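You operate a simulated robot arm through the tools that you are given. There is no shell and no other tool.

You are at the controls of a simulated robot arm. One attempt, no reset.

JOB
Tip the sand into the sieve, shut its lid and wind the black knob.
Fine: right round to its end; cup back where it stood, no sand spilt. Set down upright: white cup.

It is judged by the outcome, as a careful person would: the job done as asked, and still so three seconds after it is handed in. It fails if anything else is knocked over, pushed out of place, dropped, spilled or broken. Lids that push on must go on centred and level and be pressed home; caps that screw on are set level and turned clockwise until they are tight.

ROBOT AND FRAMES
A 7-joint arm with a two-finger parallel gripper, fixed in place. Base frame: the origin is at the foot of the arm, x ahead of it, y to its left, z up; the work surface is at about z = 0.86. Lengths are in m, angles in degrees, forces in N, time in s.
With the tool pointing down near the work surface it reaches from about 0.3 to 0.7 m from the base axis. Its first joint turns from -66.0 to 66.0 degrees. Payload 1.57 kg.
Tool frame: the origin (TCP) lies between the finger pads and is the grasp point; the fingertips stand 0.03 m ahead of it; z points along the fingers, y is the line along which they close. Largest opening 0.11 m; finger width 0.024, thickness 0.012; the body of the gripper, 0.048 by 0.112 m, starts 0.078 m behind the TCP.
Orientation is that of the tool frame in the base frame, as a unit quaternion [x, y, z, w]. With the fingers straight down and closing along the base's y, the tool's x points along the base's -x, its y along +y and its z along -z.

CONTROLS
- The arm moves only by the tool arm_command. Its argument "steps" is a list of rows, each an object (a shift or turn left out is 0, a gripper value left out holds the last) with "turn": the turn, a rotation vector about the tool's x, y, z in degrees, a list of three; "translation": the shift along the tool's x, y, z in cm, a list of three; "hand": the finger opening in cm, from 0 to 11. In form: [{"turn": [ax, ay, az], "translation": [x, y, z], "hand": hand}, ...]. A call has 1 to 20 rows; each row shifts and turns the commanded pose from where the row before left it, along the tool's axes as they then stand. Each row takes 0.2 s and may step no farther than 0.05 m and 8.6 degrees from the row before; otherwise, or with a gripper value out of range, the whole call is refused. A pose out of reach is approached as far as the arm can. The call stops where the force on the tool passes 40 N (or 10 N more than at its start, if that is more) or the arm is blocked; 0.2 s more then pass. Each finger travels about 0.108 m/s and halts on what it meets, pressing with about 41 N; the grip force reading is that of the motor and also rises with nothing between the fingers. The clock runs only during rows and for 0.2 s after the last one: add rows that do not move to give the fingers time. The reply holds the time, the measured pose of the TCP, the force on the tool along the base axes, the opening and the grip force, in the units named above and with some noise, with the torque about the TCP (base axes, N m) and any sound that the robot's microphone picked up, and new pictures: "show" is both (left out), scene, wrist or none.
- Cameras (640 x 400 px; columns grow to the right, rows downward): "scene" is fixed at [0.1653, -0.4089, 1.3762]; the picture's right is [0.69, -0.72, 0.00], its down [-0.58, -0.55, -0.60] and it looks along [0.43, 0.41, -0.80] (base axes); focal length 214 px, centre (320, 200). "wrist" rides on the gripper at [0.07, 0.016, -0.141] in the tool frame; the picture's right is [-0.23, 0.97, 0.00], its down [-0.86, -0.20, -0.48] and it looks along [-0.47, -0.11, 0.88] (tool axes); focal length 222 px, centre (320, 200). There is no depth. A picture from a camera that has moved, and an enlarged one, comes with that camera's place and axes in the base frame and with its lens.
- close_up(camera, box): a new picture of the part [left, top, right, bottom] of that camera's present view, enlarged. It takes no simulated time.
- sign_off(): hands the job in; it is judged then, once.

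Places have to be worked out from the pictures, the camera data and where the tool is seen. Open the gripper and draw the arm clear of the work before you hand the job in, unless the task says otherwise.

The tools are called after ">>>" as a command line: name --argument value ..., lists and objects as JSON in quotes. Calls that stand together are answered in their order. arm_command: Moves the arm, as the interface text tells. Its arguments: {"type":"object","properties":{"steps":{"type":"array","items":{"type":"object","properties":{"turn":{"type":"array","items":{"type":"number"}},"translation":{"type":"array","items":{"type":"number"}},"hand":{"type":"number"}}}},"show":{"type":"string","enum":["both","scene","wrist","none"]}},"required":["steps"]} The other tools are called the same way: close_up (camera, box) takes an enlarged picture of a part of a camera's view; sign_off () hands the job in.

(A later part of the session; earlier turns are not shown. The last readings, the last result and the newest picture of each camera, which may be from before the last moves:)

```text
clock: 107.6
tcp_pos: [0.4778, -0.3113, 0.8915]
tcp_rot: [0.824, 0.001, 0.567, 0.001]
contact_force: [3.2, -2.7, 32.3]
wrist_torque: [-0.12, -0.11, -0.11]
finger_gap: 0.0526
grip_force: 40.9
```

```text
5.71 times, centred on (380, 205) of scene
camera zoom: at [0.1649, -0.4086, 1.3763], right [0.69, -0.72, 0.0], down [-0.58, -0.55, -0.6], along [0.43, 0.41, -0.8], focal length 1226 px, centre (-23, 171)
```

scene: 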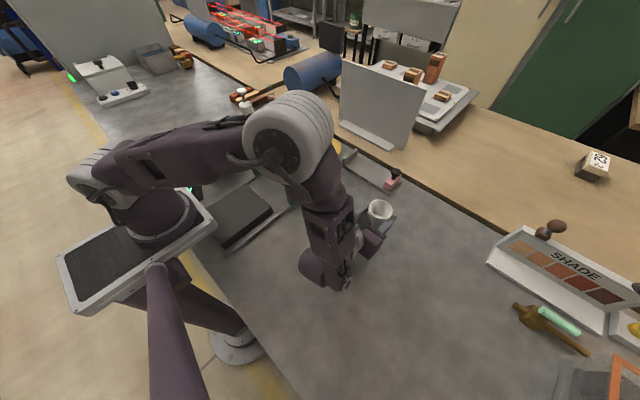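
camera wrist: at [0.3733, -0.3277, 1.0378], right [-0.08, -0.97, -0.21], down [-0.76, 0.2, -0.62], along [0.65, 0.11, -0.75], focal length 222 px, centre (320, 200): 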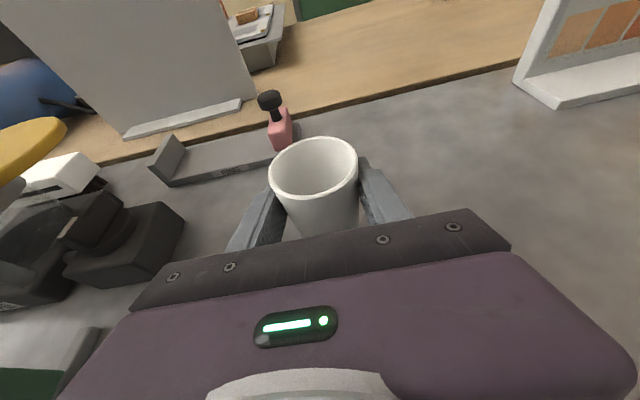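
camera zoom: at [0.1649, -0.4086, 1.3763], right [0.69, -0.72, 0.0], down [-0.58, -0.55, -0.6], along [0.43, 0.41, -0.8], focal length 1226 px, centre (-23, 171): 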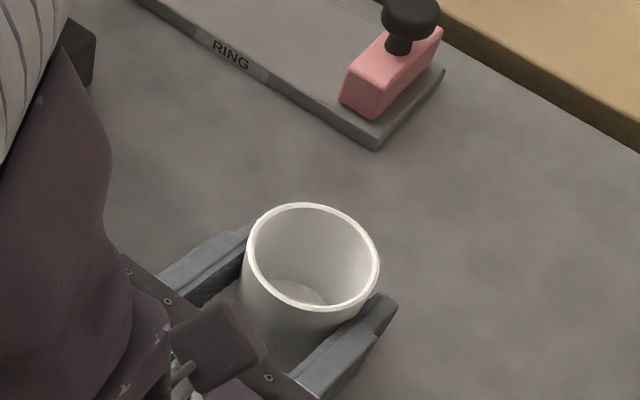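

The cup is on the table (32 N). I ease off a millimetre, open, and rise straight up so the fingers clear the rim.

>>> arm_command --steps '[{"translation": [0.1, 0, -0.036]}, {}, {"hand": 6.5}, {"hand": 8}, {}, {"translation": [1.87, 0, -0.716]}, {"translation": [2.8, 0, -1.074]}, {"translation": [3.7, 0, -1.43]}, {"translation": [3.7, 0, -1.43]}, {"translation": [3.7, 0, -1.43]}, {"translation": [1.87, 0, -0.716]}, {}, {}]' --show "both"

>>> close_up --camera "scene" --box '[340, 170, 420, 240]'

```text
clock: 110.4
tcp_pos: [0.4787, -0.3105, 1.0811]
tcp_rot: [0.826, 0.001, 0.564, 0.0]
contact_force: [0.2, -0.6, -0.6]
wrist_torque: [0.02, 0.02, 0.01]
finger_gap: 0.0799
grip_force: 0.1
camera wrist: at [0.3727, -0.3275, 1.198], right [-0.08, -0.97, -0.21], down [-0.76, 0.2, -0.62], along [0.65, 0.11, -0.75], focal length 222 px, centre (320, 200)
```

scene: 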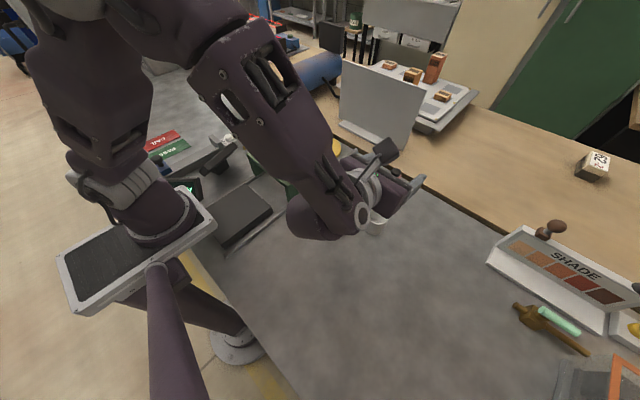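
wrist: 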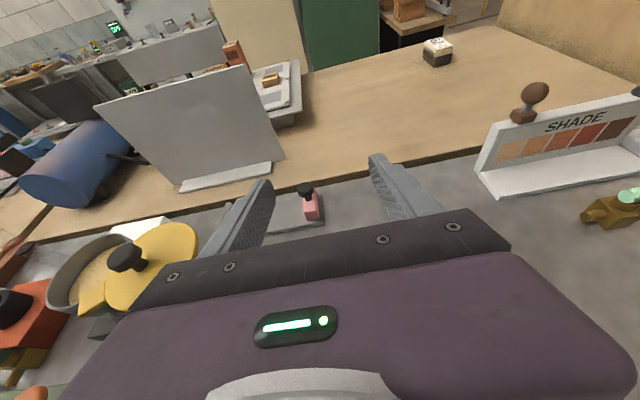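

```text
5.71 times, centred on (380, 205) of scene
camera zoom: at [0.1653, -0.4089, 1.3762], right [0.69, -0.72, 0.0], down [-0.58, -0.55, -0.6], along [0.43, 0.41, -0.8], focal length 1226 px, centre (-23, 171)
```

zoom: 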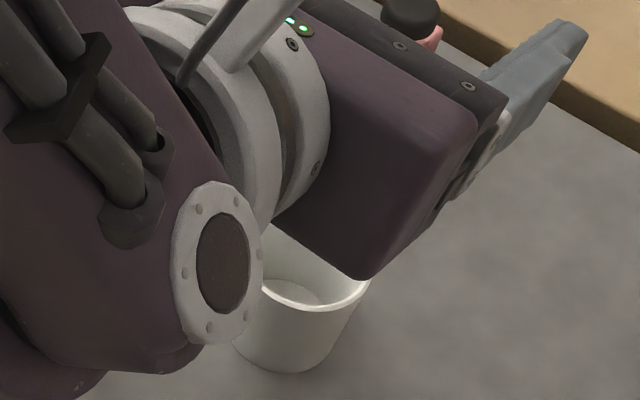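

The cup stands upright. I turn the tool vertical again (yaw 150) above it.

>>> arm_command --steps '[{"turn": [0, -8.6, 0]}, {"turn": [0, -8.6, 0]}, {"turn": [0, -8.6, 0]}, {"turn": [0, -8.6, 0]}, {"turn": [0, -8.6, 0]}, {"turn": [0, -8.6, 0]}, {"turn": [0, -8.6, 0]}, {"turn": [0, -8.5, 0]}, {"turn": [0, 0, -7.5]}, {"turn": [0, 0, -7.5]}, {"turn": [0, 0, -7.5]}, {"turn": [0, 0, -7.5]}, {}, {}]' --show "both"

>>> close_up --camera "wrist" --box '[200, 60, 460, 220]'

>>> close_up --camera "scene" --box '[340, 170, 420, 240]'

```text
clock: 113.4
tcp_pos: [0.4772, -0.3113, 1.0814]
tcp_rot: [0.966, 0.259, -0.001, 0.001]
contact_force: [0.5, 0.0, 0.5]
wrist_torque: [-0.01, -0.01, 0.01]
finger_gap: 0.0801
grip_force: 0.1
camera wrist: at [0.5476, -0.2913, 1.2223], right [0.29, -0.96, 0.0], down [-0.84, -0.25, 0.48], along [-0.46, -0.14, -0.88], focal length 222 px, centre (320, 200)
```

scene: 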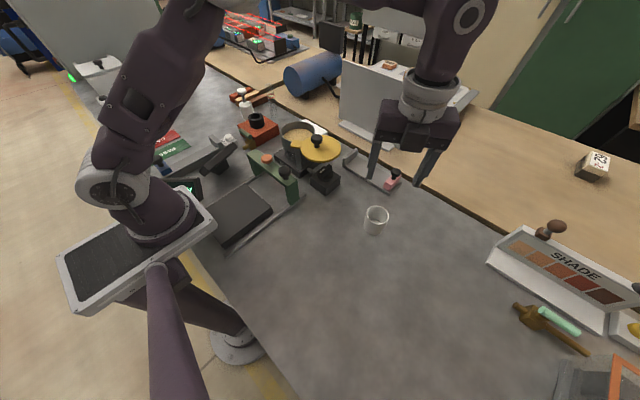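
wrist: 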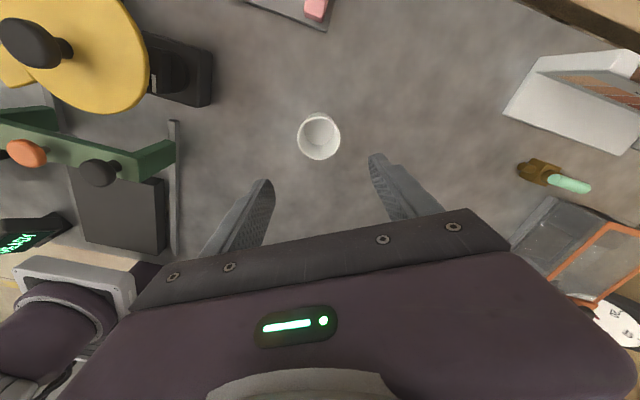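

```text
2.46 times, centred on (330, 140) of wrist
camera zoom: at [0.5476, -0.2913, 1.2223], right [0.29, -0.96, 0.0], down [-0.84, -0.25, 0.48], along [-0.46, -0.14, -0.88], focal length 547 px, centre (295, 348)
```

zoom: 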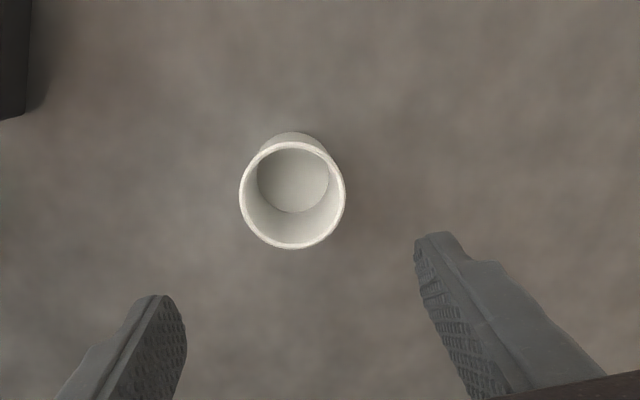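

```text
5.71 times, centred on (380, 205) of scene
camera zoom: at [0.1653, -0.4089, 1.3762], right [0.69, -0.72, 0.0], down [-0.58, -0.55, -0.6], along [0.43, 0.41, -0.8], focal length 1226 px, centre (-23, 171)
```

zoom: 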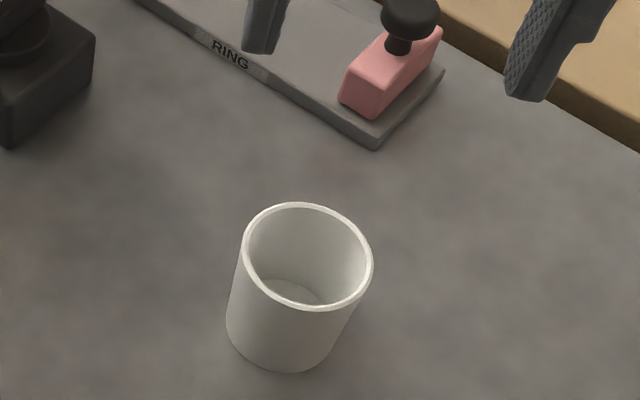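

The cup is upright, empty, and still centred under the tool (within 3 mm). I descend to z ≈ 0.942 so only the finger ends take it just below the rim — the hold that proved stable — and close.

>>> arm_command --steps '[{"translation": [0.25, -0.05, 0], "hand": 7.5}, {"translation": [0, 0, 4]}, {"translation": [0, 0, 4]}, {"translation": [0, 0, 4]}, {"translation": [0, 0, 1.9]}, {}, {"hand": 6}, {"hand": 5}, {"hand": 4.3}, {}, {}]' --show "both"

>>> close_up --camera "wrist" --box '[200, 100, 460, 260]'

>>> close_up --camera "scene" --box '[340, 170, 420, 240]'

```text
clock: 115.8
tcp_pos: [0.4798, -0.3101, 0.9399]
tcp_rot: [0.966, 0.259, -0.001, 0.001]
contact_force: [0.2, -0.3, 0.1]
wrist_torque: [0.04, 0.0, -0.02]
finger_gap: 0.0554
grip_force: 41.4
camera wrist: at [0.5495, -0.2898, 1.0824], right [0.29, -0.96, 0.0], down [-0.84, -0.25, 0.48], along [-0.46, -0.14, -0.88], focal length 222 px, centre (320, 200)
```

scene: 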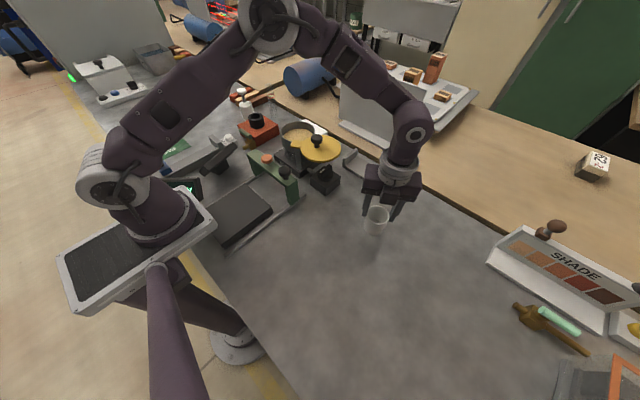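
wrist: 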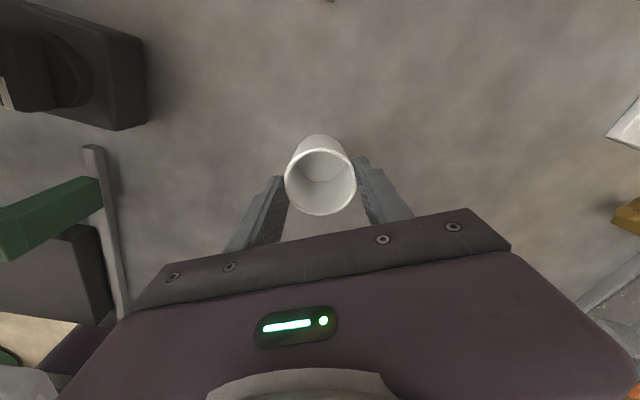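

```text
2.46 times, centred on (330, 180) of wrist
camera zoom: at [0.5495, -0.2898, 1.0824], right [0.29, -0.96, 0.0], down [-0.84, -0.25, 0.48], along [-0.46, -0.14, -0.88], focal length 547 px, centre (295, 249)
```

zoom: 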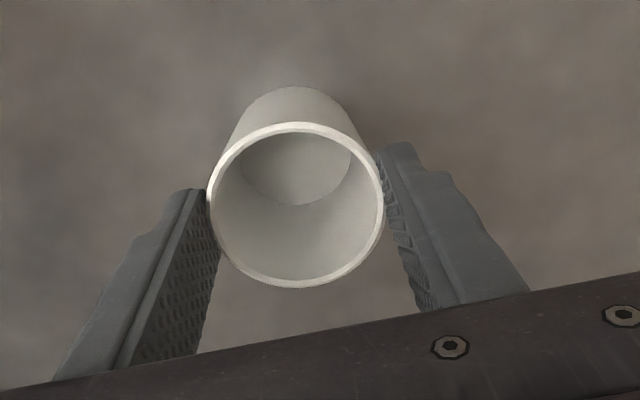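

```text
5.71 times, centred on (380, 205) of scene
camera zoom: at [0.1653, -0.4089, 1.3762], right [0.69, -0.72, 0.0], down [-0.58, -0.55, -0.6], along [0.43, 0.41, -0.8], focal length 1226 px, centre (-23, 171)
```

zoom: 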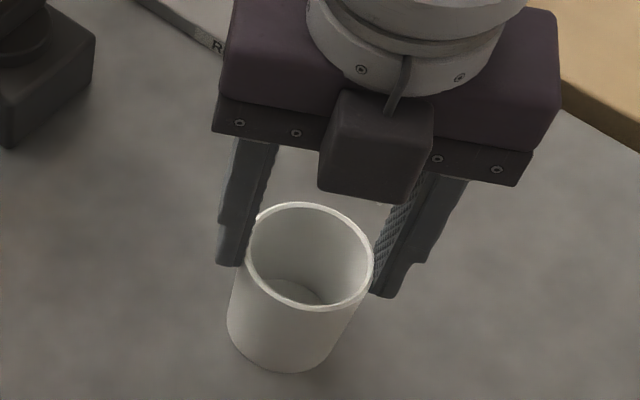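

Gripped at 5.5 cm just below the rim. I lift slowly 1.5 cm and check whether it holds.

>>> arm_command --steps '[{"translation": [0, 0, -0.2]}, {"translation": [0, 0, -0.3]}, {"translation": [0, 0, -0.5]}, {"translation": [0, 0, -0.5]}, {}]' --show "none"

>>> close_up --camera "wrist" --box '[200, 100, 460, 260]'

>>> close_up --camera "scene" --box '[340, 170, 420, 240]'

```text
clock: 117.0
tcp_pos: [0.4801, -0.3097, 0.9557]
tcp_rot: [0.966, 0.258, -0.001, 0.001]
contact_force: [-0.2, -0.5, -1.1]
wrist_torque: [0.01, -0.01, -0.01]
finger_gap: 0.0553
grip_force: 41.1
```

```text
2.46 times, centred on (330, 180) of wrist
camera zoom: at [0.5495, -0.2895, 1.0985], right [0.29, -0.96, 0.0], down [-0.84, -0.25, 0.48], along [-0.46, -0.14, -0.88], focal length 547 px, centre (295, 249)
```

zoom: 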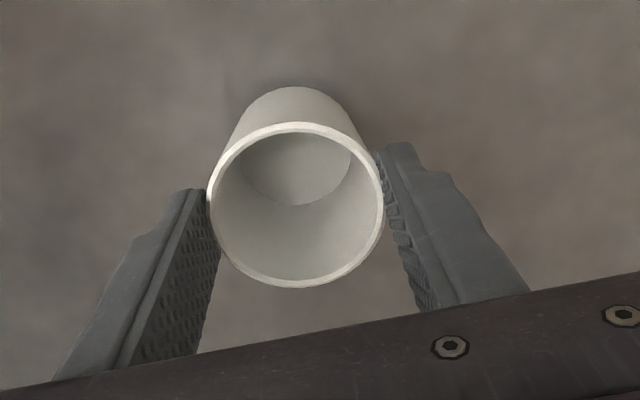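

```text
5.71 times, centred on (380, 205) of scene
camera zoom: at [0.1653, -0.4089, 1.3762], right [0.69, -0.72, 0.0], down [-0.58, -0.55, -0.6], along [0.43, 0.41, -0.8], focal length 1226 px, centre (-23, 171)
```

zoom: 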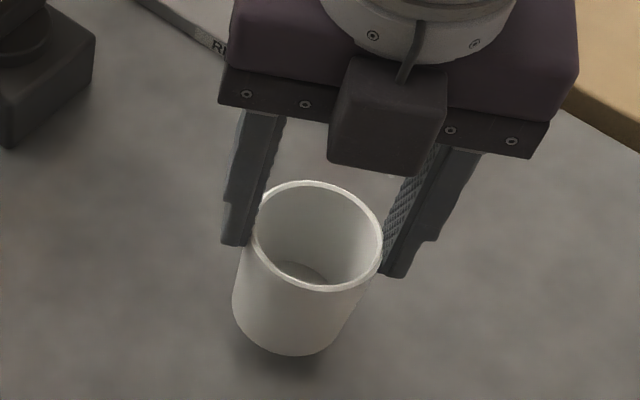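

Held without slip. I carry it low back to its original place, target about (0.355, -0.153).

>>> arm_command --steps '[{"translation": [-0.1525, -0.993, -0.3]}, {"translation": [-0.305, -1.986, -0.3]}, {"translation": [-0.427, -2.78, 0]}, {"translation": [-0.427, -2.78, 0]}, {"translation": [-0.427, -2.78, 0]}, {"translation": [-0.427, -2.78, 0]}, {"translation": [-0.427, -2.78, 0]}, {"translation": [-0.305, -1.986, 0]}, {"translation": [-0.1525, -0.993, 0]}, {}, {}]' --show "both"

>>> close_up --camera "scene" --box '[270, 150, 350, 240]'

>>> close_up --camera "wrist" --box '[200, 100, 460, 260]'

```text
clock: 119.4
tcp_pos: [0.3545, -0.1525, 0.961]
tcp_rot: [0.966, 0.259, 0.0, 0.002]
contact_force: [-0.5, 0.3, 0.0]
wrist_torque: [0.01, -0.03, 0.0]
finger_gap: 0.0554
grip_force: 40.8
camera wrist: at [0.4241, -0.1328, 1.1037], right [0.29, -0.96, 0.0], down [-0.84, -0.25, 0.48], along [-0.46, -0.14, -0.88], focal length 222 px, centre (320, 200)
```

scene: 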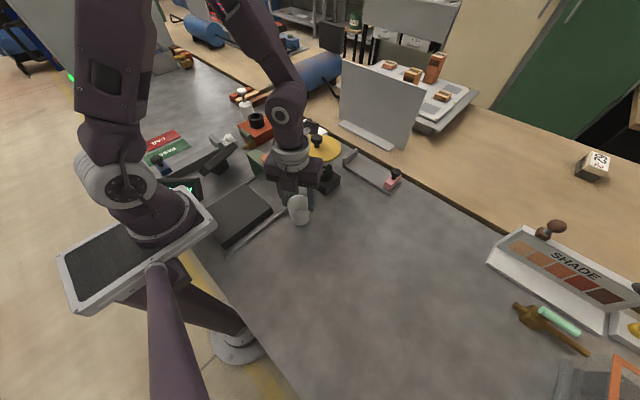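
wrist: 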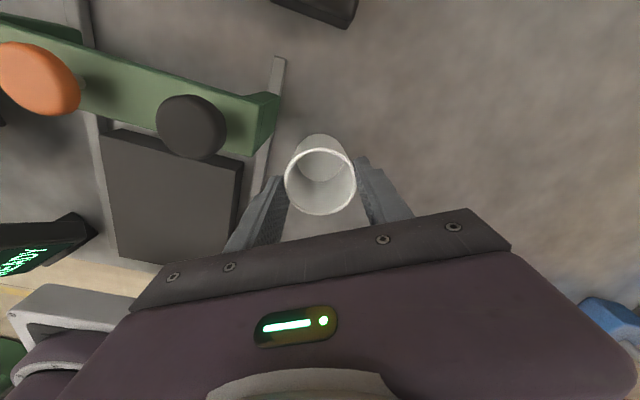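

```text
4.44 times, centred on (310, 195) of scene
camera zoom: at [0.1653, -0.4089, 1.3762], right [0.69, -0.72, 0.0], down [-0.58, -0.55, -0.6], along [0.43, 0.41, -0.8], focal length 953 px, centre (364, 222)
```

zoom: 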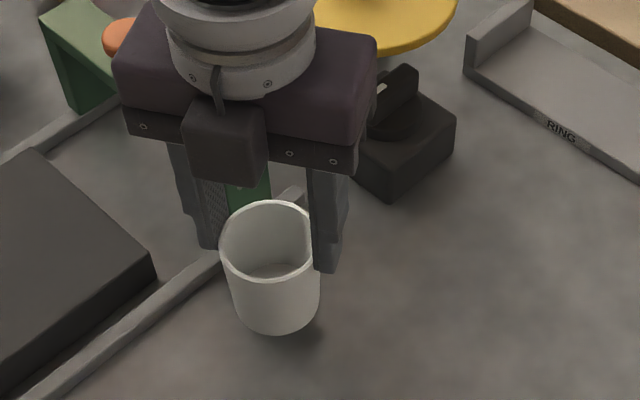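

```text
2.46 times, centred on (330, 180) of wrist
camera zoom: at [0.4241, -0.1328, 1.1037], right [0.29, -0.96, 0.0], down [-0.84, -0.25, 0.48], along [-0.46, -0.14, -0.88], focal length 547 px, centre (295, 249)
```

zoom: 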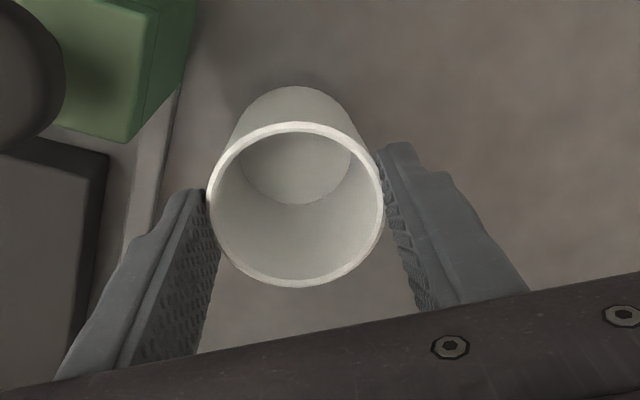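

The alignment with the original picture looks right. I lower until the table is felt.

>>> arm_command --steps '[{"translation": [0, 0, 0.7]}, {"translation": [0, 0, 0.7]}, {"translation": [0, 0, 0.5]}, {}]' --show "none"

```text
clock: 120.4
tcp_pos: [0.3545, -0.1541, 0.9421]
tcp_rot: [0.966, 0.259, -0.001, 0.001]
contact_force: [-0.6, 0.5, -0.7]
wrist_torque: [0.01, 0.0, -0.03]
finger_gap: 0.055
grip_force: 41.1
```

Not touching yet at z = 0.942; one more 2 mm step.

>>> arm_command --steps '[{"translation": [0, 0, 0.1]}, {"translation": [0, 0, 0.1]}, {}]' --show "none"

>>> close_up --camera "scene" --box '[270, 150, 350, 240]'

```text
clock: 121.2
tcp_pos: [0.3559, -0.1531, 0.9401]
tcp_rot: [0.966, 0.258, -0.001, 0.0]
contact_force: [-0.9, -0.3, 0.3]
wrist_torque: [-0.01, 0.0, -0.02]
finger_gap: 0.0552
grip_force: 41.2
```

```text
4.44 times, centred on (310, 195) of scene
camera zoom: at [0.1653, -0.4089, 1.3762], right [0.69, -0.72, 0.0], down [-0.58, -0.55, -0.6], along [0.43, 0.41, -0.8], focal length 953 px, centre (364, 222)
```

zoom: 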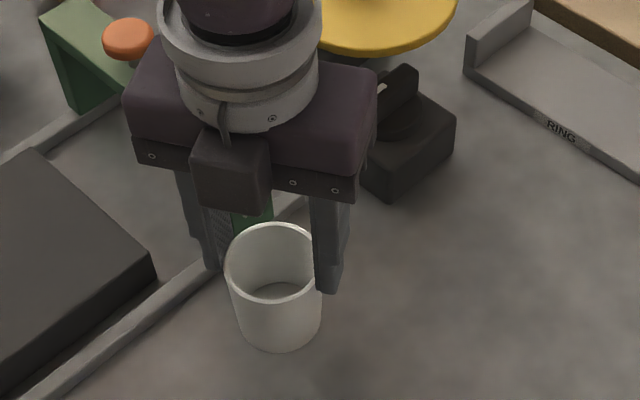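

Within about 1 mm of the original picture. I take one more millimetre to seat it, then release gently and rise.

>>> arm_command --steps '[{"translation": [0, 0, 0.08]}, {}, {"hand": 6}, {"hand": 7}, {}, {"translation": [0, 0, -1.5]}, {"translation": [0, 0, -3]}, {"translation": [0, 0, -4.5]}, {"translation": [0, 0, -4.5]}, {}]' --show "both"

>>> close_up --camera "scene" --box '[270, 150, 350, 240]'

```text
clock: 123.4
tcp_pos: [0.3546, -0.1531, 1.0759]
tcp_rot: [0.966, 0.258, 0.0, 0.001]
contact_force: [-0.5, 0.1, 0.6]
wrist_torque: [-0.02, -0.02, -0.03]
finger_gap: 0.07
grip_force: 0.0
camera wrist: at [0.4235, -0.1335, 1.2178], right [0.29, -0.96, 0.0], down [-0.84, -0.25, 0.48], along [-0.46, -0.14, -0.88], focal length 222 px, centre (320, 200)
```

scene: 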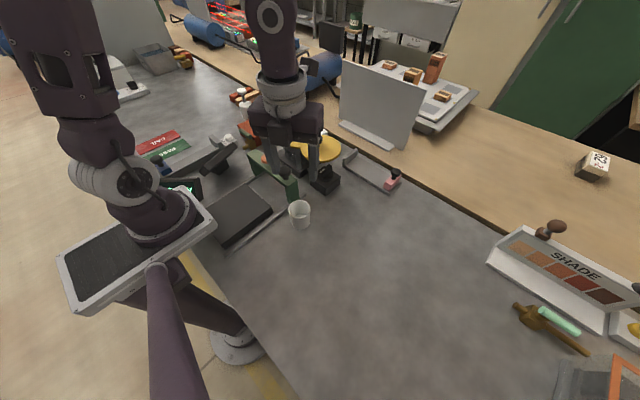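
wrist: 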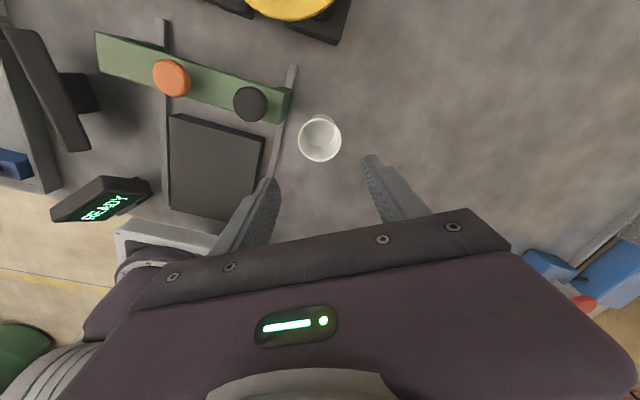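

```text
4.44 times, centred on (310, 195) of scene
camera zoom: at [0.1653, -0.4089, 1.3762], right [0.69, -0.72, 0.0], down [-0.58, -0.55, -0.6], along [0.43, 0.41, -0.8], focal length 953 px, centre (364, 222)
```

zoom: 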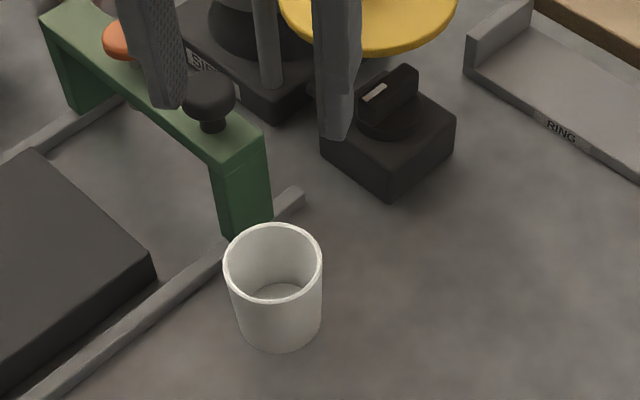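

The cup is back within about a millimetre of its original picture, upright. Next I go over the open lid's knob (near (0.503, -0.073)) with the same yaw (106°) I released it at.

>>> arm_command --steps '[{"translation": [0, 0, -3.7]}, {"translation": [0, 0, -3.7]}, {"turn": [0, 0, -8.5], "hand": 6}, {"turn": [0, 0, -8.5]}, {"turn": [0, 0, -8.5]}, {"turn": [0, 0, -8.5]}, {"turn": [0, 0, -8.5]}, {"turn": [0, 0, -1.5]}, {"translation": [2.96, 3.0, 0]}, {"translation": [2.96, 3.0, 0]}, {"translation": [2.96, 3.0, 0]}, {"translation": [2.96, 3.0, 0]}, {}, {}]' --show "both"

>>> close_up --camera "wrist" --box '[190, 60, 450, 220]'

```text
clock: 126.4
tcp_pos: [0.5026, -0.0707, 1.1475]
tcp_rot: [0.798, 0.603, -0.001, 0.0]
contact_force: [-0.1, 0.6, 0.0]
wrist_torque: [-0.01, 0.01, -0.02]
finger_gap: 0.0599
grip_force: 0.1
camera wrist: at [0.5379, -0.01, 1.2902], right [0.87, -0.49, 0.0], down [-0.43, -0.77, 0.48], along [-0.23, -0.42, -0.88], focal length 222 px, centre (320, 200)
```

scene: 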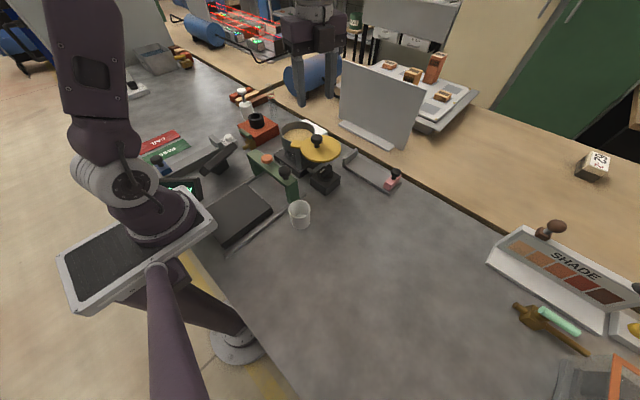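
wrist: 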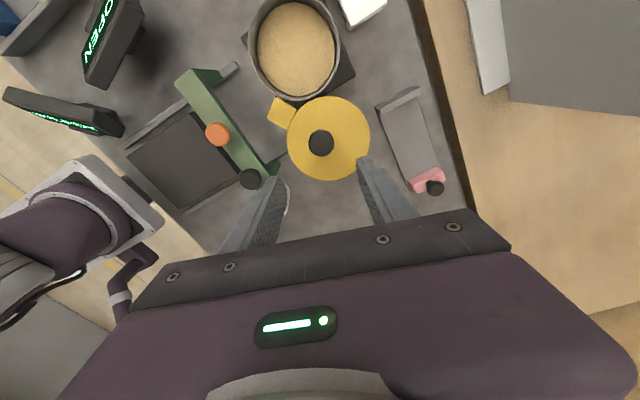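

```text
2.46 times, centred on (320, 140) of wrist
camera zoom: at [0.5379, -0.01, 1.2902], right [0.87, -0.49, 0.0], down [-0.43, -0.77, 0.48], along [-0.23, -0.42, -0.88], focal length 547 px, centre (320, 348)
```

zoom: 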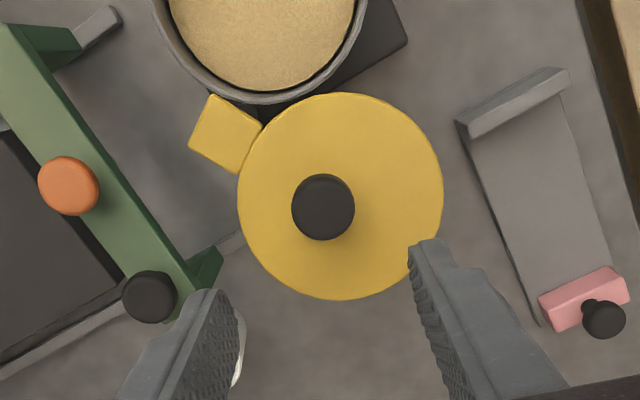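

The knob is within 1–2 mm of the tool axis. I descend to z ≈ 1.0195 and close on it.

>>> arm_command --steps '[{"translation": [0.08, 0.12, 4]}, {"translation": [0, 0, 4]}, {"translation": [0, 0, 4]}, {"translation": [0, 0, 0.8]}, {}, {"hand": 2}, {}, {}, {}]' --show "both"

```text
clock: 128.4
tcp_pos: [0.5048, -0.0729, 1.0212]
tcp_rot: [0.798, 0.602, -0.001, 0.001]
contact_force: [3.3, -1.9, -8.6]
wrist_torque: [-0.06, -0.07, -0.04]
finger_gap: 0.0307
grip_force: 40.0
camera wrist: at [0.5401, -0.01, 1.1623], right [0.87, -0.49, 0.0], down [-0.43, -0.77, 0.48], along [-0.23, -0.42, -0.88], focal length 222 px, centre (320, 200)
```

scene: 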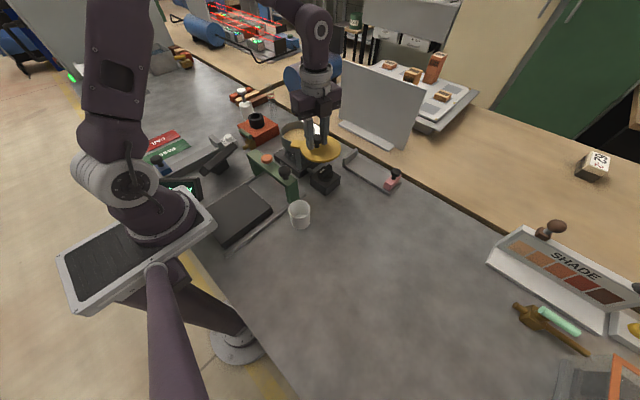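
wrist: 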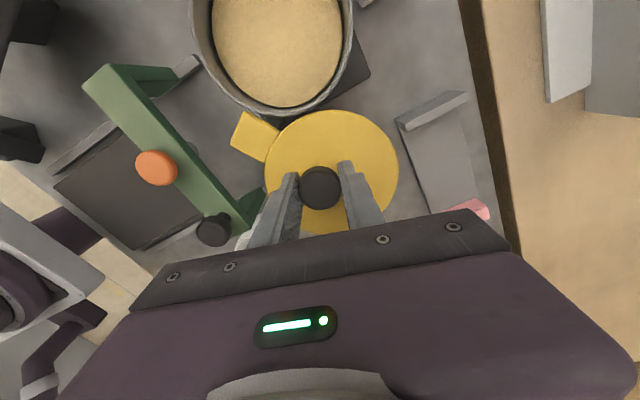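

The lid knob is held. From the recorded arc I refit the pivot at (0.4748, -0.0197) with a 60 mm radius, and start swinging the lid closed (counter-clockwise), 24° first.

>>> arm_command --steps '[{"turn": [0, 0, -8], "translation": [0.636, 0.55, 0.02]}, {"turn": [0, 0, -8], "translation": [0.636, 0.55, 0]}, {"turn": [0, 0, -8], "translation": [0.636, 0.55, 0]}, {}]' --show "wrist"

```text
clock: 129.4
tcp_pos: [0.5238, -0.0555, 1.0201]
tcp_rot: [0.655, 0.756, -0.002, 0.0]
contact_force: [4.6, -2.0, -19.1]
wrist_torque: [0.03, -0.04, -0.03]
finger_gap: 0.0308
grip_force: 39.9
camera wrist: at [0.5301, 0.0154, 1.1624], right [1.0, -0.09, 0.0], down [-0.08, -0.87, 0.48], along [-0.04, -0.48, -0.88], focal length 222 px, centre (320, 200)
```

wrist: 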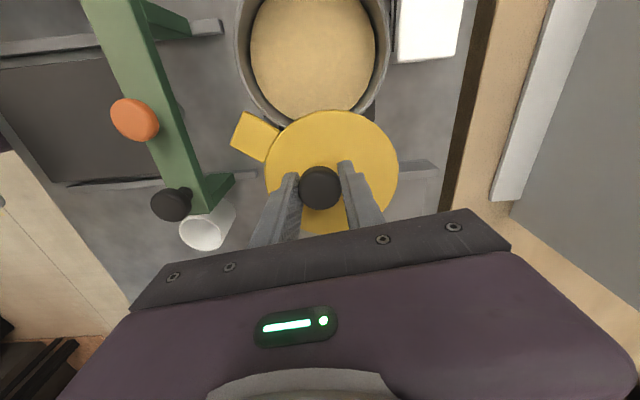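

Swinging smoothly with little side force; the lid pulls down slightly so I lower half a millimetre and continue 24° more.

>>> arm_command --steps '[{"turn": [0, 0, -8], "translation": [0.636, 0.55, 0.045]}, {"turn": [0, 0, -8], "translation": [0.636, 0.55, 0]}, {"turn": [0, 0, -8], "translation": [0.636, 0.55, 0]}, {}]' --show "wrist"

```text
clock: 130.4
tcp_pos: [0.534, -0.0325, 1.0192]
tcp_rot: [0.484, 0.875, 0.0, 0.0]
contact_force: [-1.0, -5.5, -5.6]
wrist_torque: [-0.21, 0.0, 0.33]
finger_gap: 0.0305
grip_force: 39.7
camera wrist: at [0.5108, 0.0347, 1.1624], right [0.95, 0.32, 0.0], down [0.29, -0.83, 0.48], along [0.15, -0.46, -0.88], focal length 222 px, centre (320, 200)
```

wrist: 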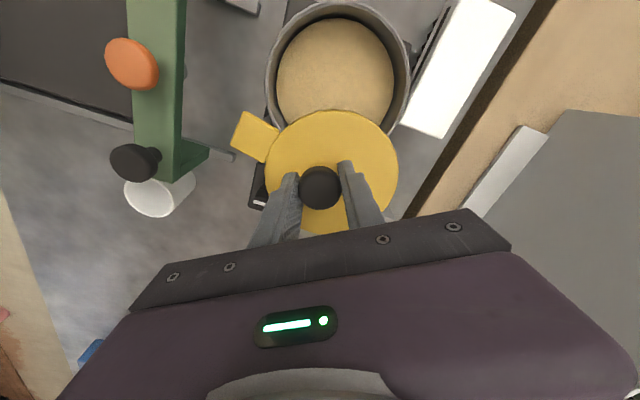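

Forces are very low. I continue with another 24°.

>>> arm_command --steps '[{"turn": [0, 0, -8], "translation": [0.636, 0.55, 0.01]}, {"turn": [0, 0, -8], "translation": [0.636, 0.55, 0]}, {"turn": [0, 0, -8], "translation": [0.636, 0.55, 0]}, {}]' --show "wrist"

```text
clock: 131.4
tcp_pos: [0.5334, -0.0065, 1.0199]
tcp_rot: [0.291, 0.957, -0.001, 0.001]
contact_force: [-6.9, -4.4, 15.3]
wrist_torque: [0.1, 0.33, 0.21]
finger_gap: 0.0308
grip_force: 39.6
camera wrist: at [0.4851, 0.0445, 1.1625], right [0.73, 0.68, 0.0], down [0.6, -0.64, 0.48], along [0.33, -0.35, -0.88], focal length 222 px, centre (320, 200)
```

wrist: 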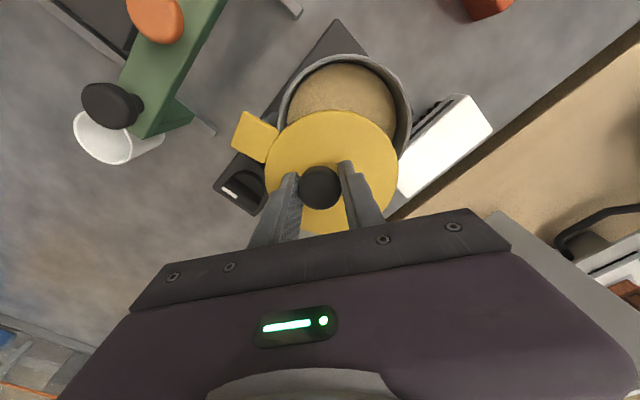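

About 30° remain. I raise 0.4 mm to relieve the upward push and continue 16°.

>>> arm_command --steps '[{"turn": [0, 0, -8], "translation": [0.636, 0.55, -0.035]}, {"turn": [0, 0, -8], "translation": [0.636, 0.55, 0]}, {}]' --show "wrist"

```text
clock: 132.2
tcp_pos: [0.5272, 0.0084, 1.0195]
tcp_rot: [0.156, 0.988, -0.001, 0.0]
contact_force: [-9.1, -5.2, 14.4]
wrist_torque: [-0.12, 0.11, -0.01]
finger_gap: 0.0312
grip_force: 40.1
camera wrist: at [0.467, 0.0447, 1.1625], right [0.52, 0.86, 0.0], down [0.75, -0.45, 0.48], along [0.41, -0.25, -0.88], focal length 222 px, centre (320, 200)
```

wrist: 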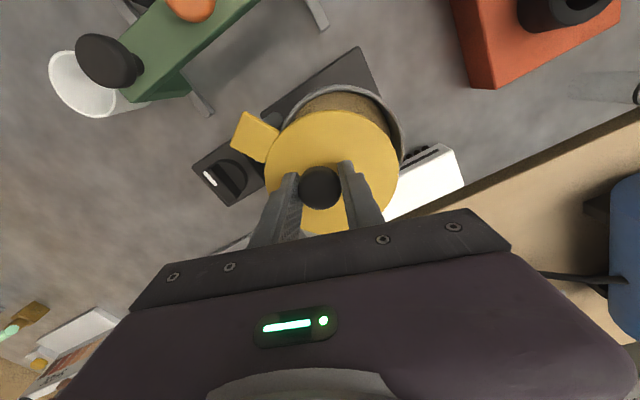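

About 15° remain. I continue 8° with slight inward and upward corrections, then will go in small steps to the stop.

>>> arm_command --steps '[{"turn": [0, 0, -4], "translation": [0.34, 0.26, -0.03]}, {"turn": [0, 0, -4], "translation": [0.325, 0.27, 0]}, {}]' --show "none"

>>> arm_command --steps '[{"turn": [0, 0, -3], "translation": [0.24, 0.21, 0]}, {}]' --show "wrist"

```text
clock: 133.0
tcp_pos: [0.524, 0.0162, 1.02]
tcp_rot: [0.087, 0.996, -0.001, 0.0]
contact_force: [-7.0, -5.5, 4.6]
wrist_torque: [-0.01, 0.05, 0.01]
finger_gap: 0.0308
grip_force: 40.4
```

```text
clock: 133.6
tcp_pos: [0.5206, 0.0175, 1.0197]
tcp_rot: [0.06, 0.998, -0.001, 0.0]
contact_force: [-4.2, -3.1, 0.0]
wrist_torque: [-0.07, -0.02, 0.05]
finger_gap: 0.031
grip_force: 39.7
camera wrist: at [0.4547, 0.0419, 1.1625], right [0.34, 0.94, 0.0], down [0.82, -0.3, 0.48], along [0.45, -0.17, -0.88], focal length 222 px, centre (320, 200)
```

wrist: 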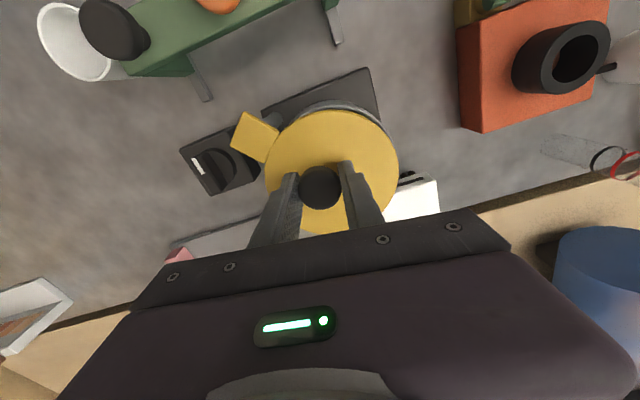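

Nearly shut, no resistance yet. I go on in 2–3° steps and watch for the stop.

>>> arm_command --steps '[{"turn": [0, 0, -3], "translation": [0.24, 0.21, 0]}, {}]' --show "none"

>>> arm_command --steps '[{"turn": [0, 0, -2], "translation": [0.16, 0.14, 0]}, {}]' --show "wrist"

>>> close_up --camera "wrist" --box '[220, 70, 410, 240]'

```text
clock: 134.2
tcp_pos: [0.5196, 0.0205, 1.0199]
tcp_rot: [0.035, 0.999, -0.002, 0.0]
contact_force: [-1.9, -3.3, -5.7]
wrist_torque: [-0.02, -0.08, 0.06]
finger_gap: 0.0308
grip_force: 39.7
```

```text
clock: 134.8
tcp_pos: [0.5181, 0.0227, 1.0203]
tcp_rot: [0.018, 1.0, -0.001, 0.001]
contact_force: [-0.1, -4.6, -5.5]
wrist_torque: [-0.08, -0.08, 0.13]
finger_gap: 0.0311
grip_force: 39.7
camera wrist: at [0.4492, 0.0399, 1.1625], right [0.26, 0.97, 0.0], down [0.85, -0.23, 0.48], along [0.46, -0.13, -0.88], focal length 222 px, centre (320, 200)
```

wrist: 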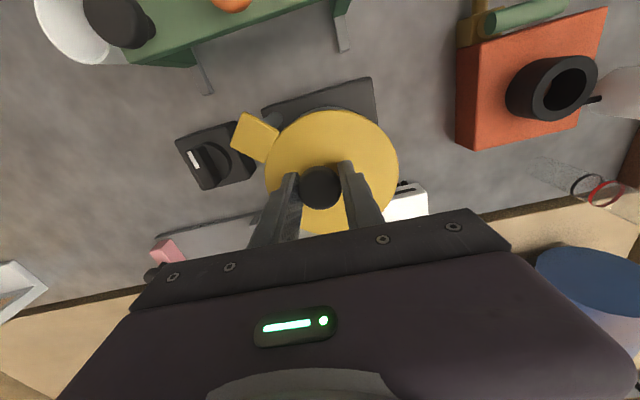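

```text
2.35 times, centred on (315, 155) of wrist
camera zoom: at [0.4492, 0.0399, 1.1625], right [0.26, 0.97, 0.0], down [0.85, -0.23, 0.48], along [0.46, -0.13, -0.88], focal length 523 px, centre (332, 306)
```

zoom: 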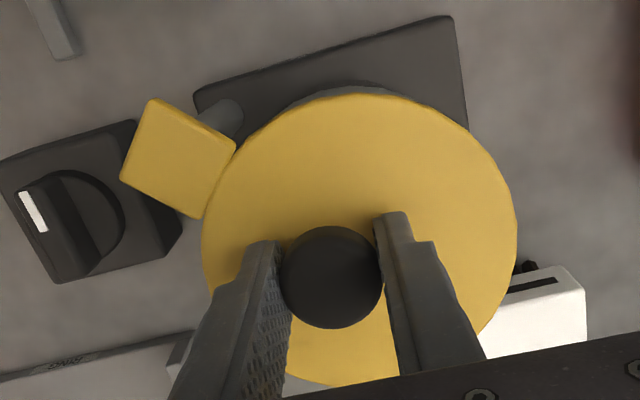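

The lid is now back to its original orientation to within about half a degree. I press 1.5° further to feel whether this is the closed stop.

>>> arm_command --steps '[{"turn": [0, 0, -1.5], "translation": [0.12, 0.1, 0]}, {}]' --show "none"

>>> close_up --camera "wrist" --box '[220, 70, 410, 240]'

```text
clock: 135.4
tcp_pos: [0.5177, 0.0231, 1.0206]
tcp_rot: [0.007, 1.0, -0.002, 0.0]
contact_force: [5.3, -11.0, -9.6]
wrist_torque: [-0.04, -0.2, -0.33]
finger_gap: 0.0311
grip_force: 40.4
```

```text
2.35 times, centred on (315, 155) of wrist
camera zoom: at [0.4481, 0.0387, 1.1624], right [0.24, 0.97, 0.0], down [0.85, -0.21, 0.48], along [0.47, -0.12, -0.88], focal length 523 px, centre (332, 306)
```

zoom: 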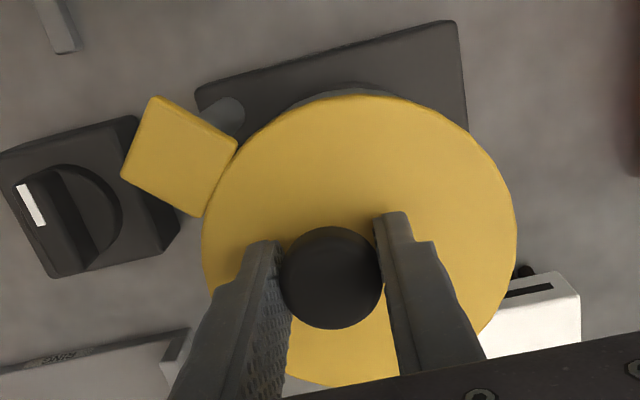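

A firm resistance (≈12 N) appears, so the lid is against its closed stop. I release the knob and rise.

>>> arm_command --steps '[{"hand": 4.5}, {"hand": 6}, {}, {"translation": [0, 0, -3]}, {"translation": [0, 0, -5]}, {"translation": [0, 0, -5]}, {}, {}]' --show "both"

>>> close_up --camera "scene" --box '[260, 100, 360, 200]'

>>> close_up --camera "wrist" --box '[200, 70, 420, 230]'

```text
clock: 137.2
tcp_pos: [0.5163, 0.0244, 1.1517]
tcp_rot: [0.004, 1.0, -0.001, 0.0]
contact_force: [-1.0, 0.5, 0.2]
wrist_torque: [-0.03, -0.01, 0.0]
finger_gap: 0.0596
grip_force: 0.0
camera wrist: at [0.4476, 0.0402, 1.294], right [0.24, 0.97, 0.0], down [0.85, -0.21, 0.48], along [0.47, -0.12, -0.88], focal length 222 px, centre (320, 200)
```

scene: 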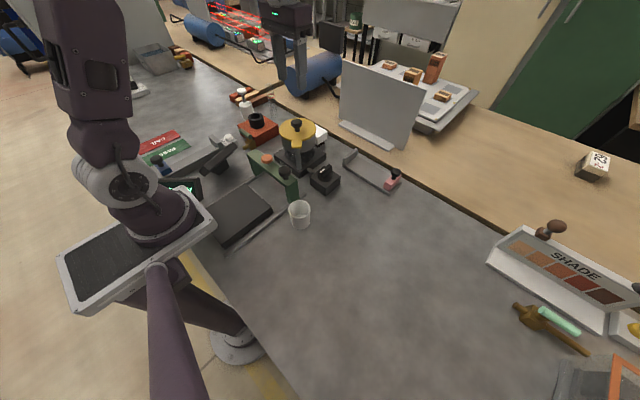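
wrist: 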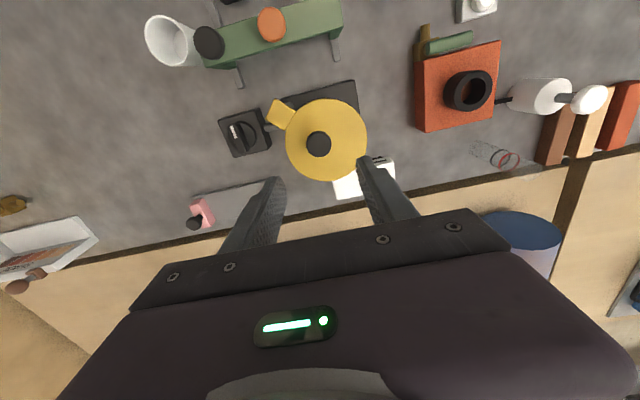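

```text
4.00 times, centred on (310, 150) of scene
camera zoom: at [0.1653, -0.4089, 1.3762], right [0.69, -0.72, 0.0], down [-0.58, -0.55, -0.6], along [0.43, 0.41, -0.8], focal length 858 px, centre (360, 400)
```

zoom: 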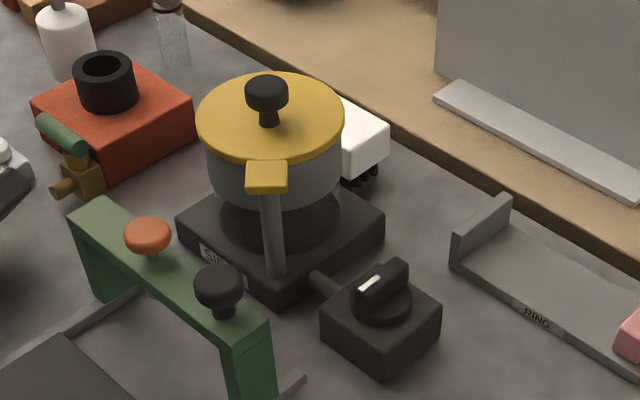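

```text
2.50 times, centred on (310, 150) of wrist
camera zoom: at [0.4476, 0.0402, 1.294], right [0.24, 0.97, 0.0], down [0.85, -0.21, 0.48], along [0.47, -0.12, -0.88], focal length 555 px, centre (345, 325)
```

zoom: 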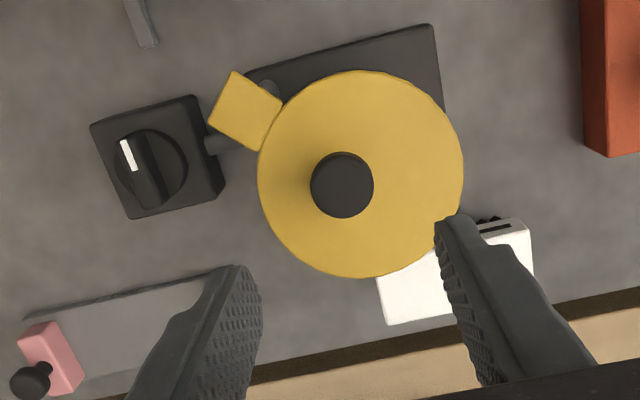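

The lid is shut exactly as it first stood. Now the dial: I move above it at about (0.4955, -0.113) to measure it closely.

>>> arm_command --steps '[{"translation": [0.525, -3.43, 0.8], "hand": 6}, {"translation": [0.525, -3.43, 0.9]}, {"translation": [0.525, -3.43, 1.5]}, {"translation": [0.525, -3.43, 2.0]}, {}, {}]' --show "both"

>>> close_up --camera "wrist" --box '[240, 90, 400, 220]'

>>> close_up --camera "scene" --box '[295, 150, 350, 205]'

```text
clock: 138.6
tcp_pos: [0.4942, -0.1131, 1.0981]
tcp_rot: [0.004, 1.0, 0.0, 0.001]
contact_force: [0.2, -0.2, 0.5]
wrist_torque: [0.03, -0.02, 0.01]
finger_gap: 0.0602
grip_force: 0.1
camera wrist: at [0.4257, -0.0977, 1.2414], right [0.24, 0.97, 0.0], down [0.85, -0.21, 0.48], along [0.46, -0.11, -0.88], focal length 222 px, centre (320, 200)
```

scene: 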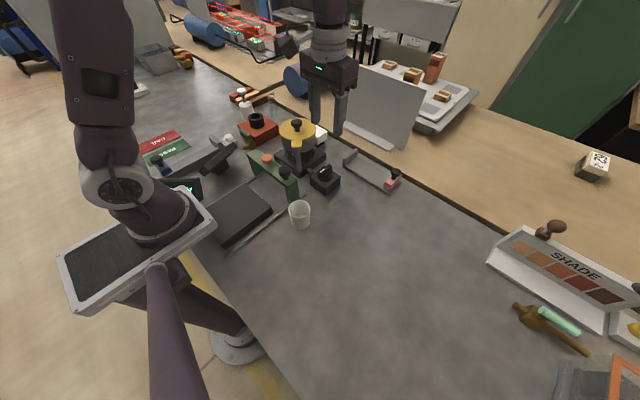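
wrist: 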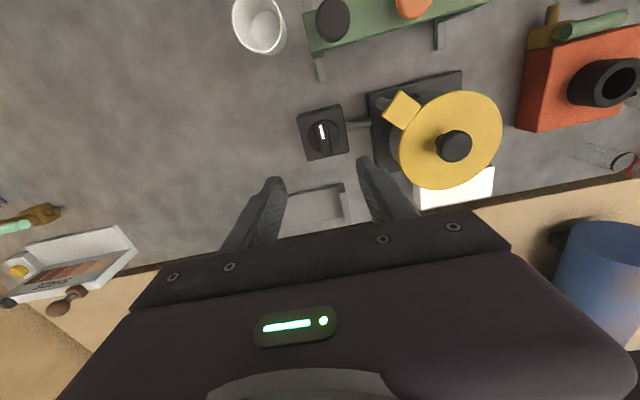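

```text
3.08 times, centred on (320, 155) of wrist
camera zoom: at [0.4257, -0.0977, 1.2414], right [0.24, 0.97, 0.0], down [0.85, -0.21, 0.48], along [0.46, -0.11, -0.88], focal length 684 px, centre (320, 338)
```

zoom: 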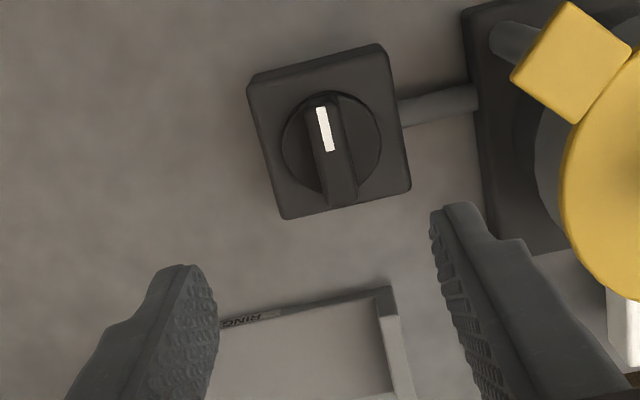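

```text
7.27 times, centred on (322, 178) of scene
camera zoom: at [0.1653, -0.4089, 1.3762], right [0.69, -0.72, 0.0], down [-0.58, -0.55, -0.6], along [0.43, 0.41, -0.8], focal length 1560 px, centre (302, 364)
```

zoom: 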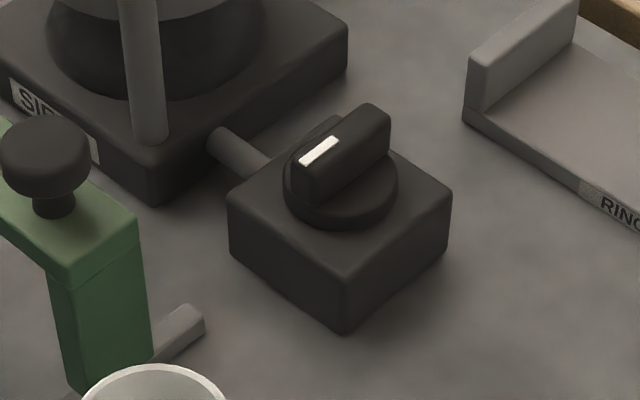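

The bar handle lies along x, its centre near (0.496, -0.109). I come lower (TCP z ≈ 1.0) and measure again from close by.

>>> arm_command --steps '[{"translation": [-0.1, 0.4, 3.0], "hand": 5}, {"translation": [0, 0, 3.5]}, {"translation": [0, 0, 3.0]}, {}, {}]' --show "both"

>>> close_up --camera "wrist" --box '[220, 90, 420, 230]'

>>> close_up --camera "scene" --box '[290, 140, 350, 200]'

```text
clock: 139.8
tcp_pos: [0.4952, -0.1094, 1.0036]
tcp_rot: [0.004, 1.0, -0.001, 0.001]
contact_force: [1.2, 0.4, 0.2]
wrist_torque: [0.0, 0.01, 0.01]
finger_gap: 0.0504
grip_force: 0.0
camera wrist: at [0.4264, -0.0933, 1.1459], right [0.24, 0.97, 0.0], down [0.85, -0.21, 0.48], along [0.46, -0.12, -0.88], focal length 222 px, centre (320, 200)
```

scene: 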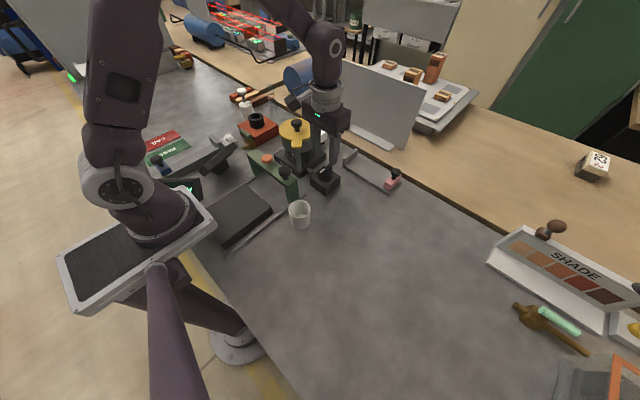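
wrist: 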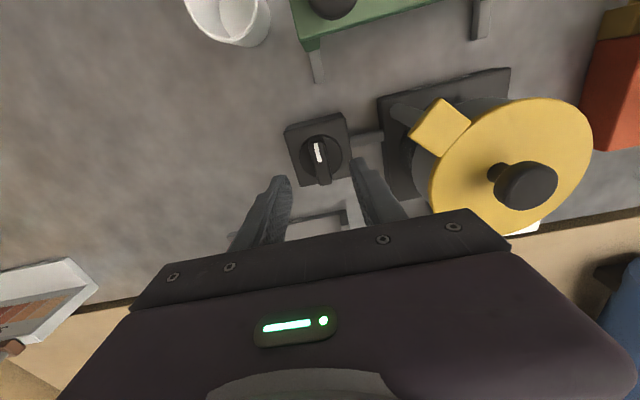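

```text
2.86 times, centred on (320, 160) of wrist
camera zoom: at [0.4264, -0.0933, 1.1459], right [0.24, 0.97, 0.0], down [0.85, -0.21, 0.48], along [0.46, -0.12, -0.88], focal length 635 px, centre (320, 314)
```

zoom: 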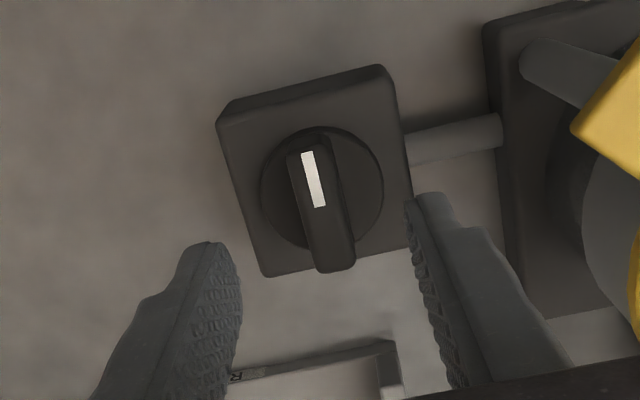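

```text
6.67 times, centred on (320, 170) of scene
camera zoom: at [0.1653, -0.4089, 1.3762], right [0.69, -0.72, 0.0], down [-0.58, -0.55, -0.6], along [0.43, 0.41, -0.8], focal length 1430 px, centre (320, 400)
```

zoom: 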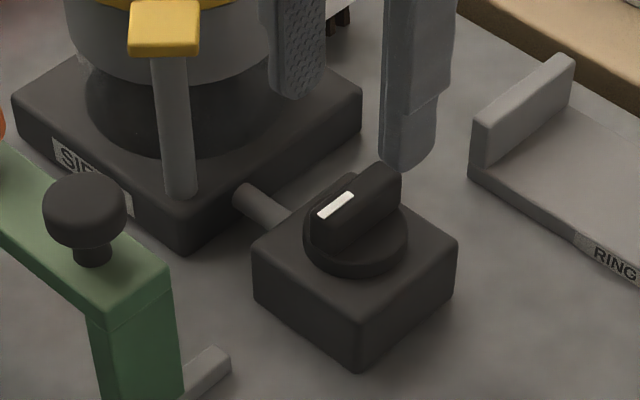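

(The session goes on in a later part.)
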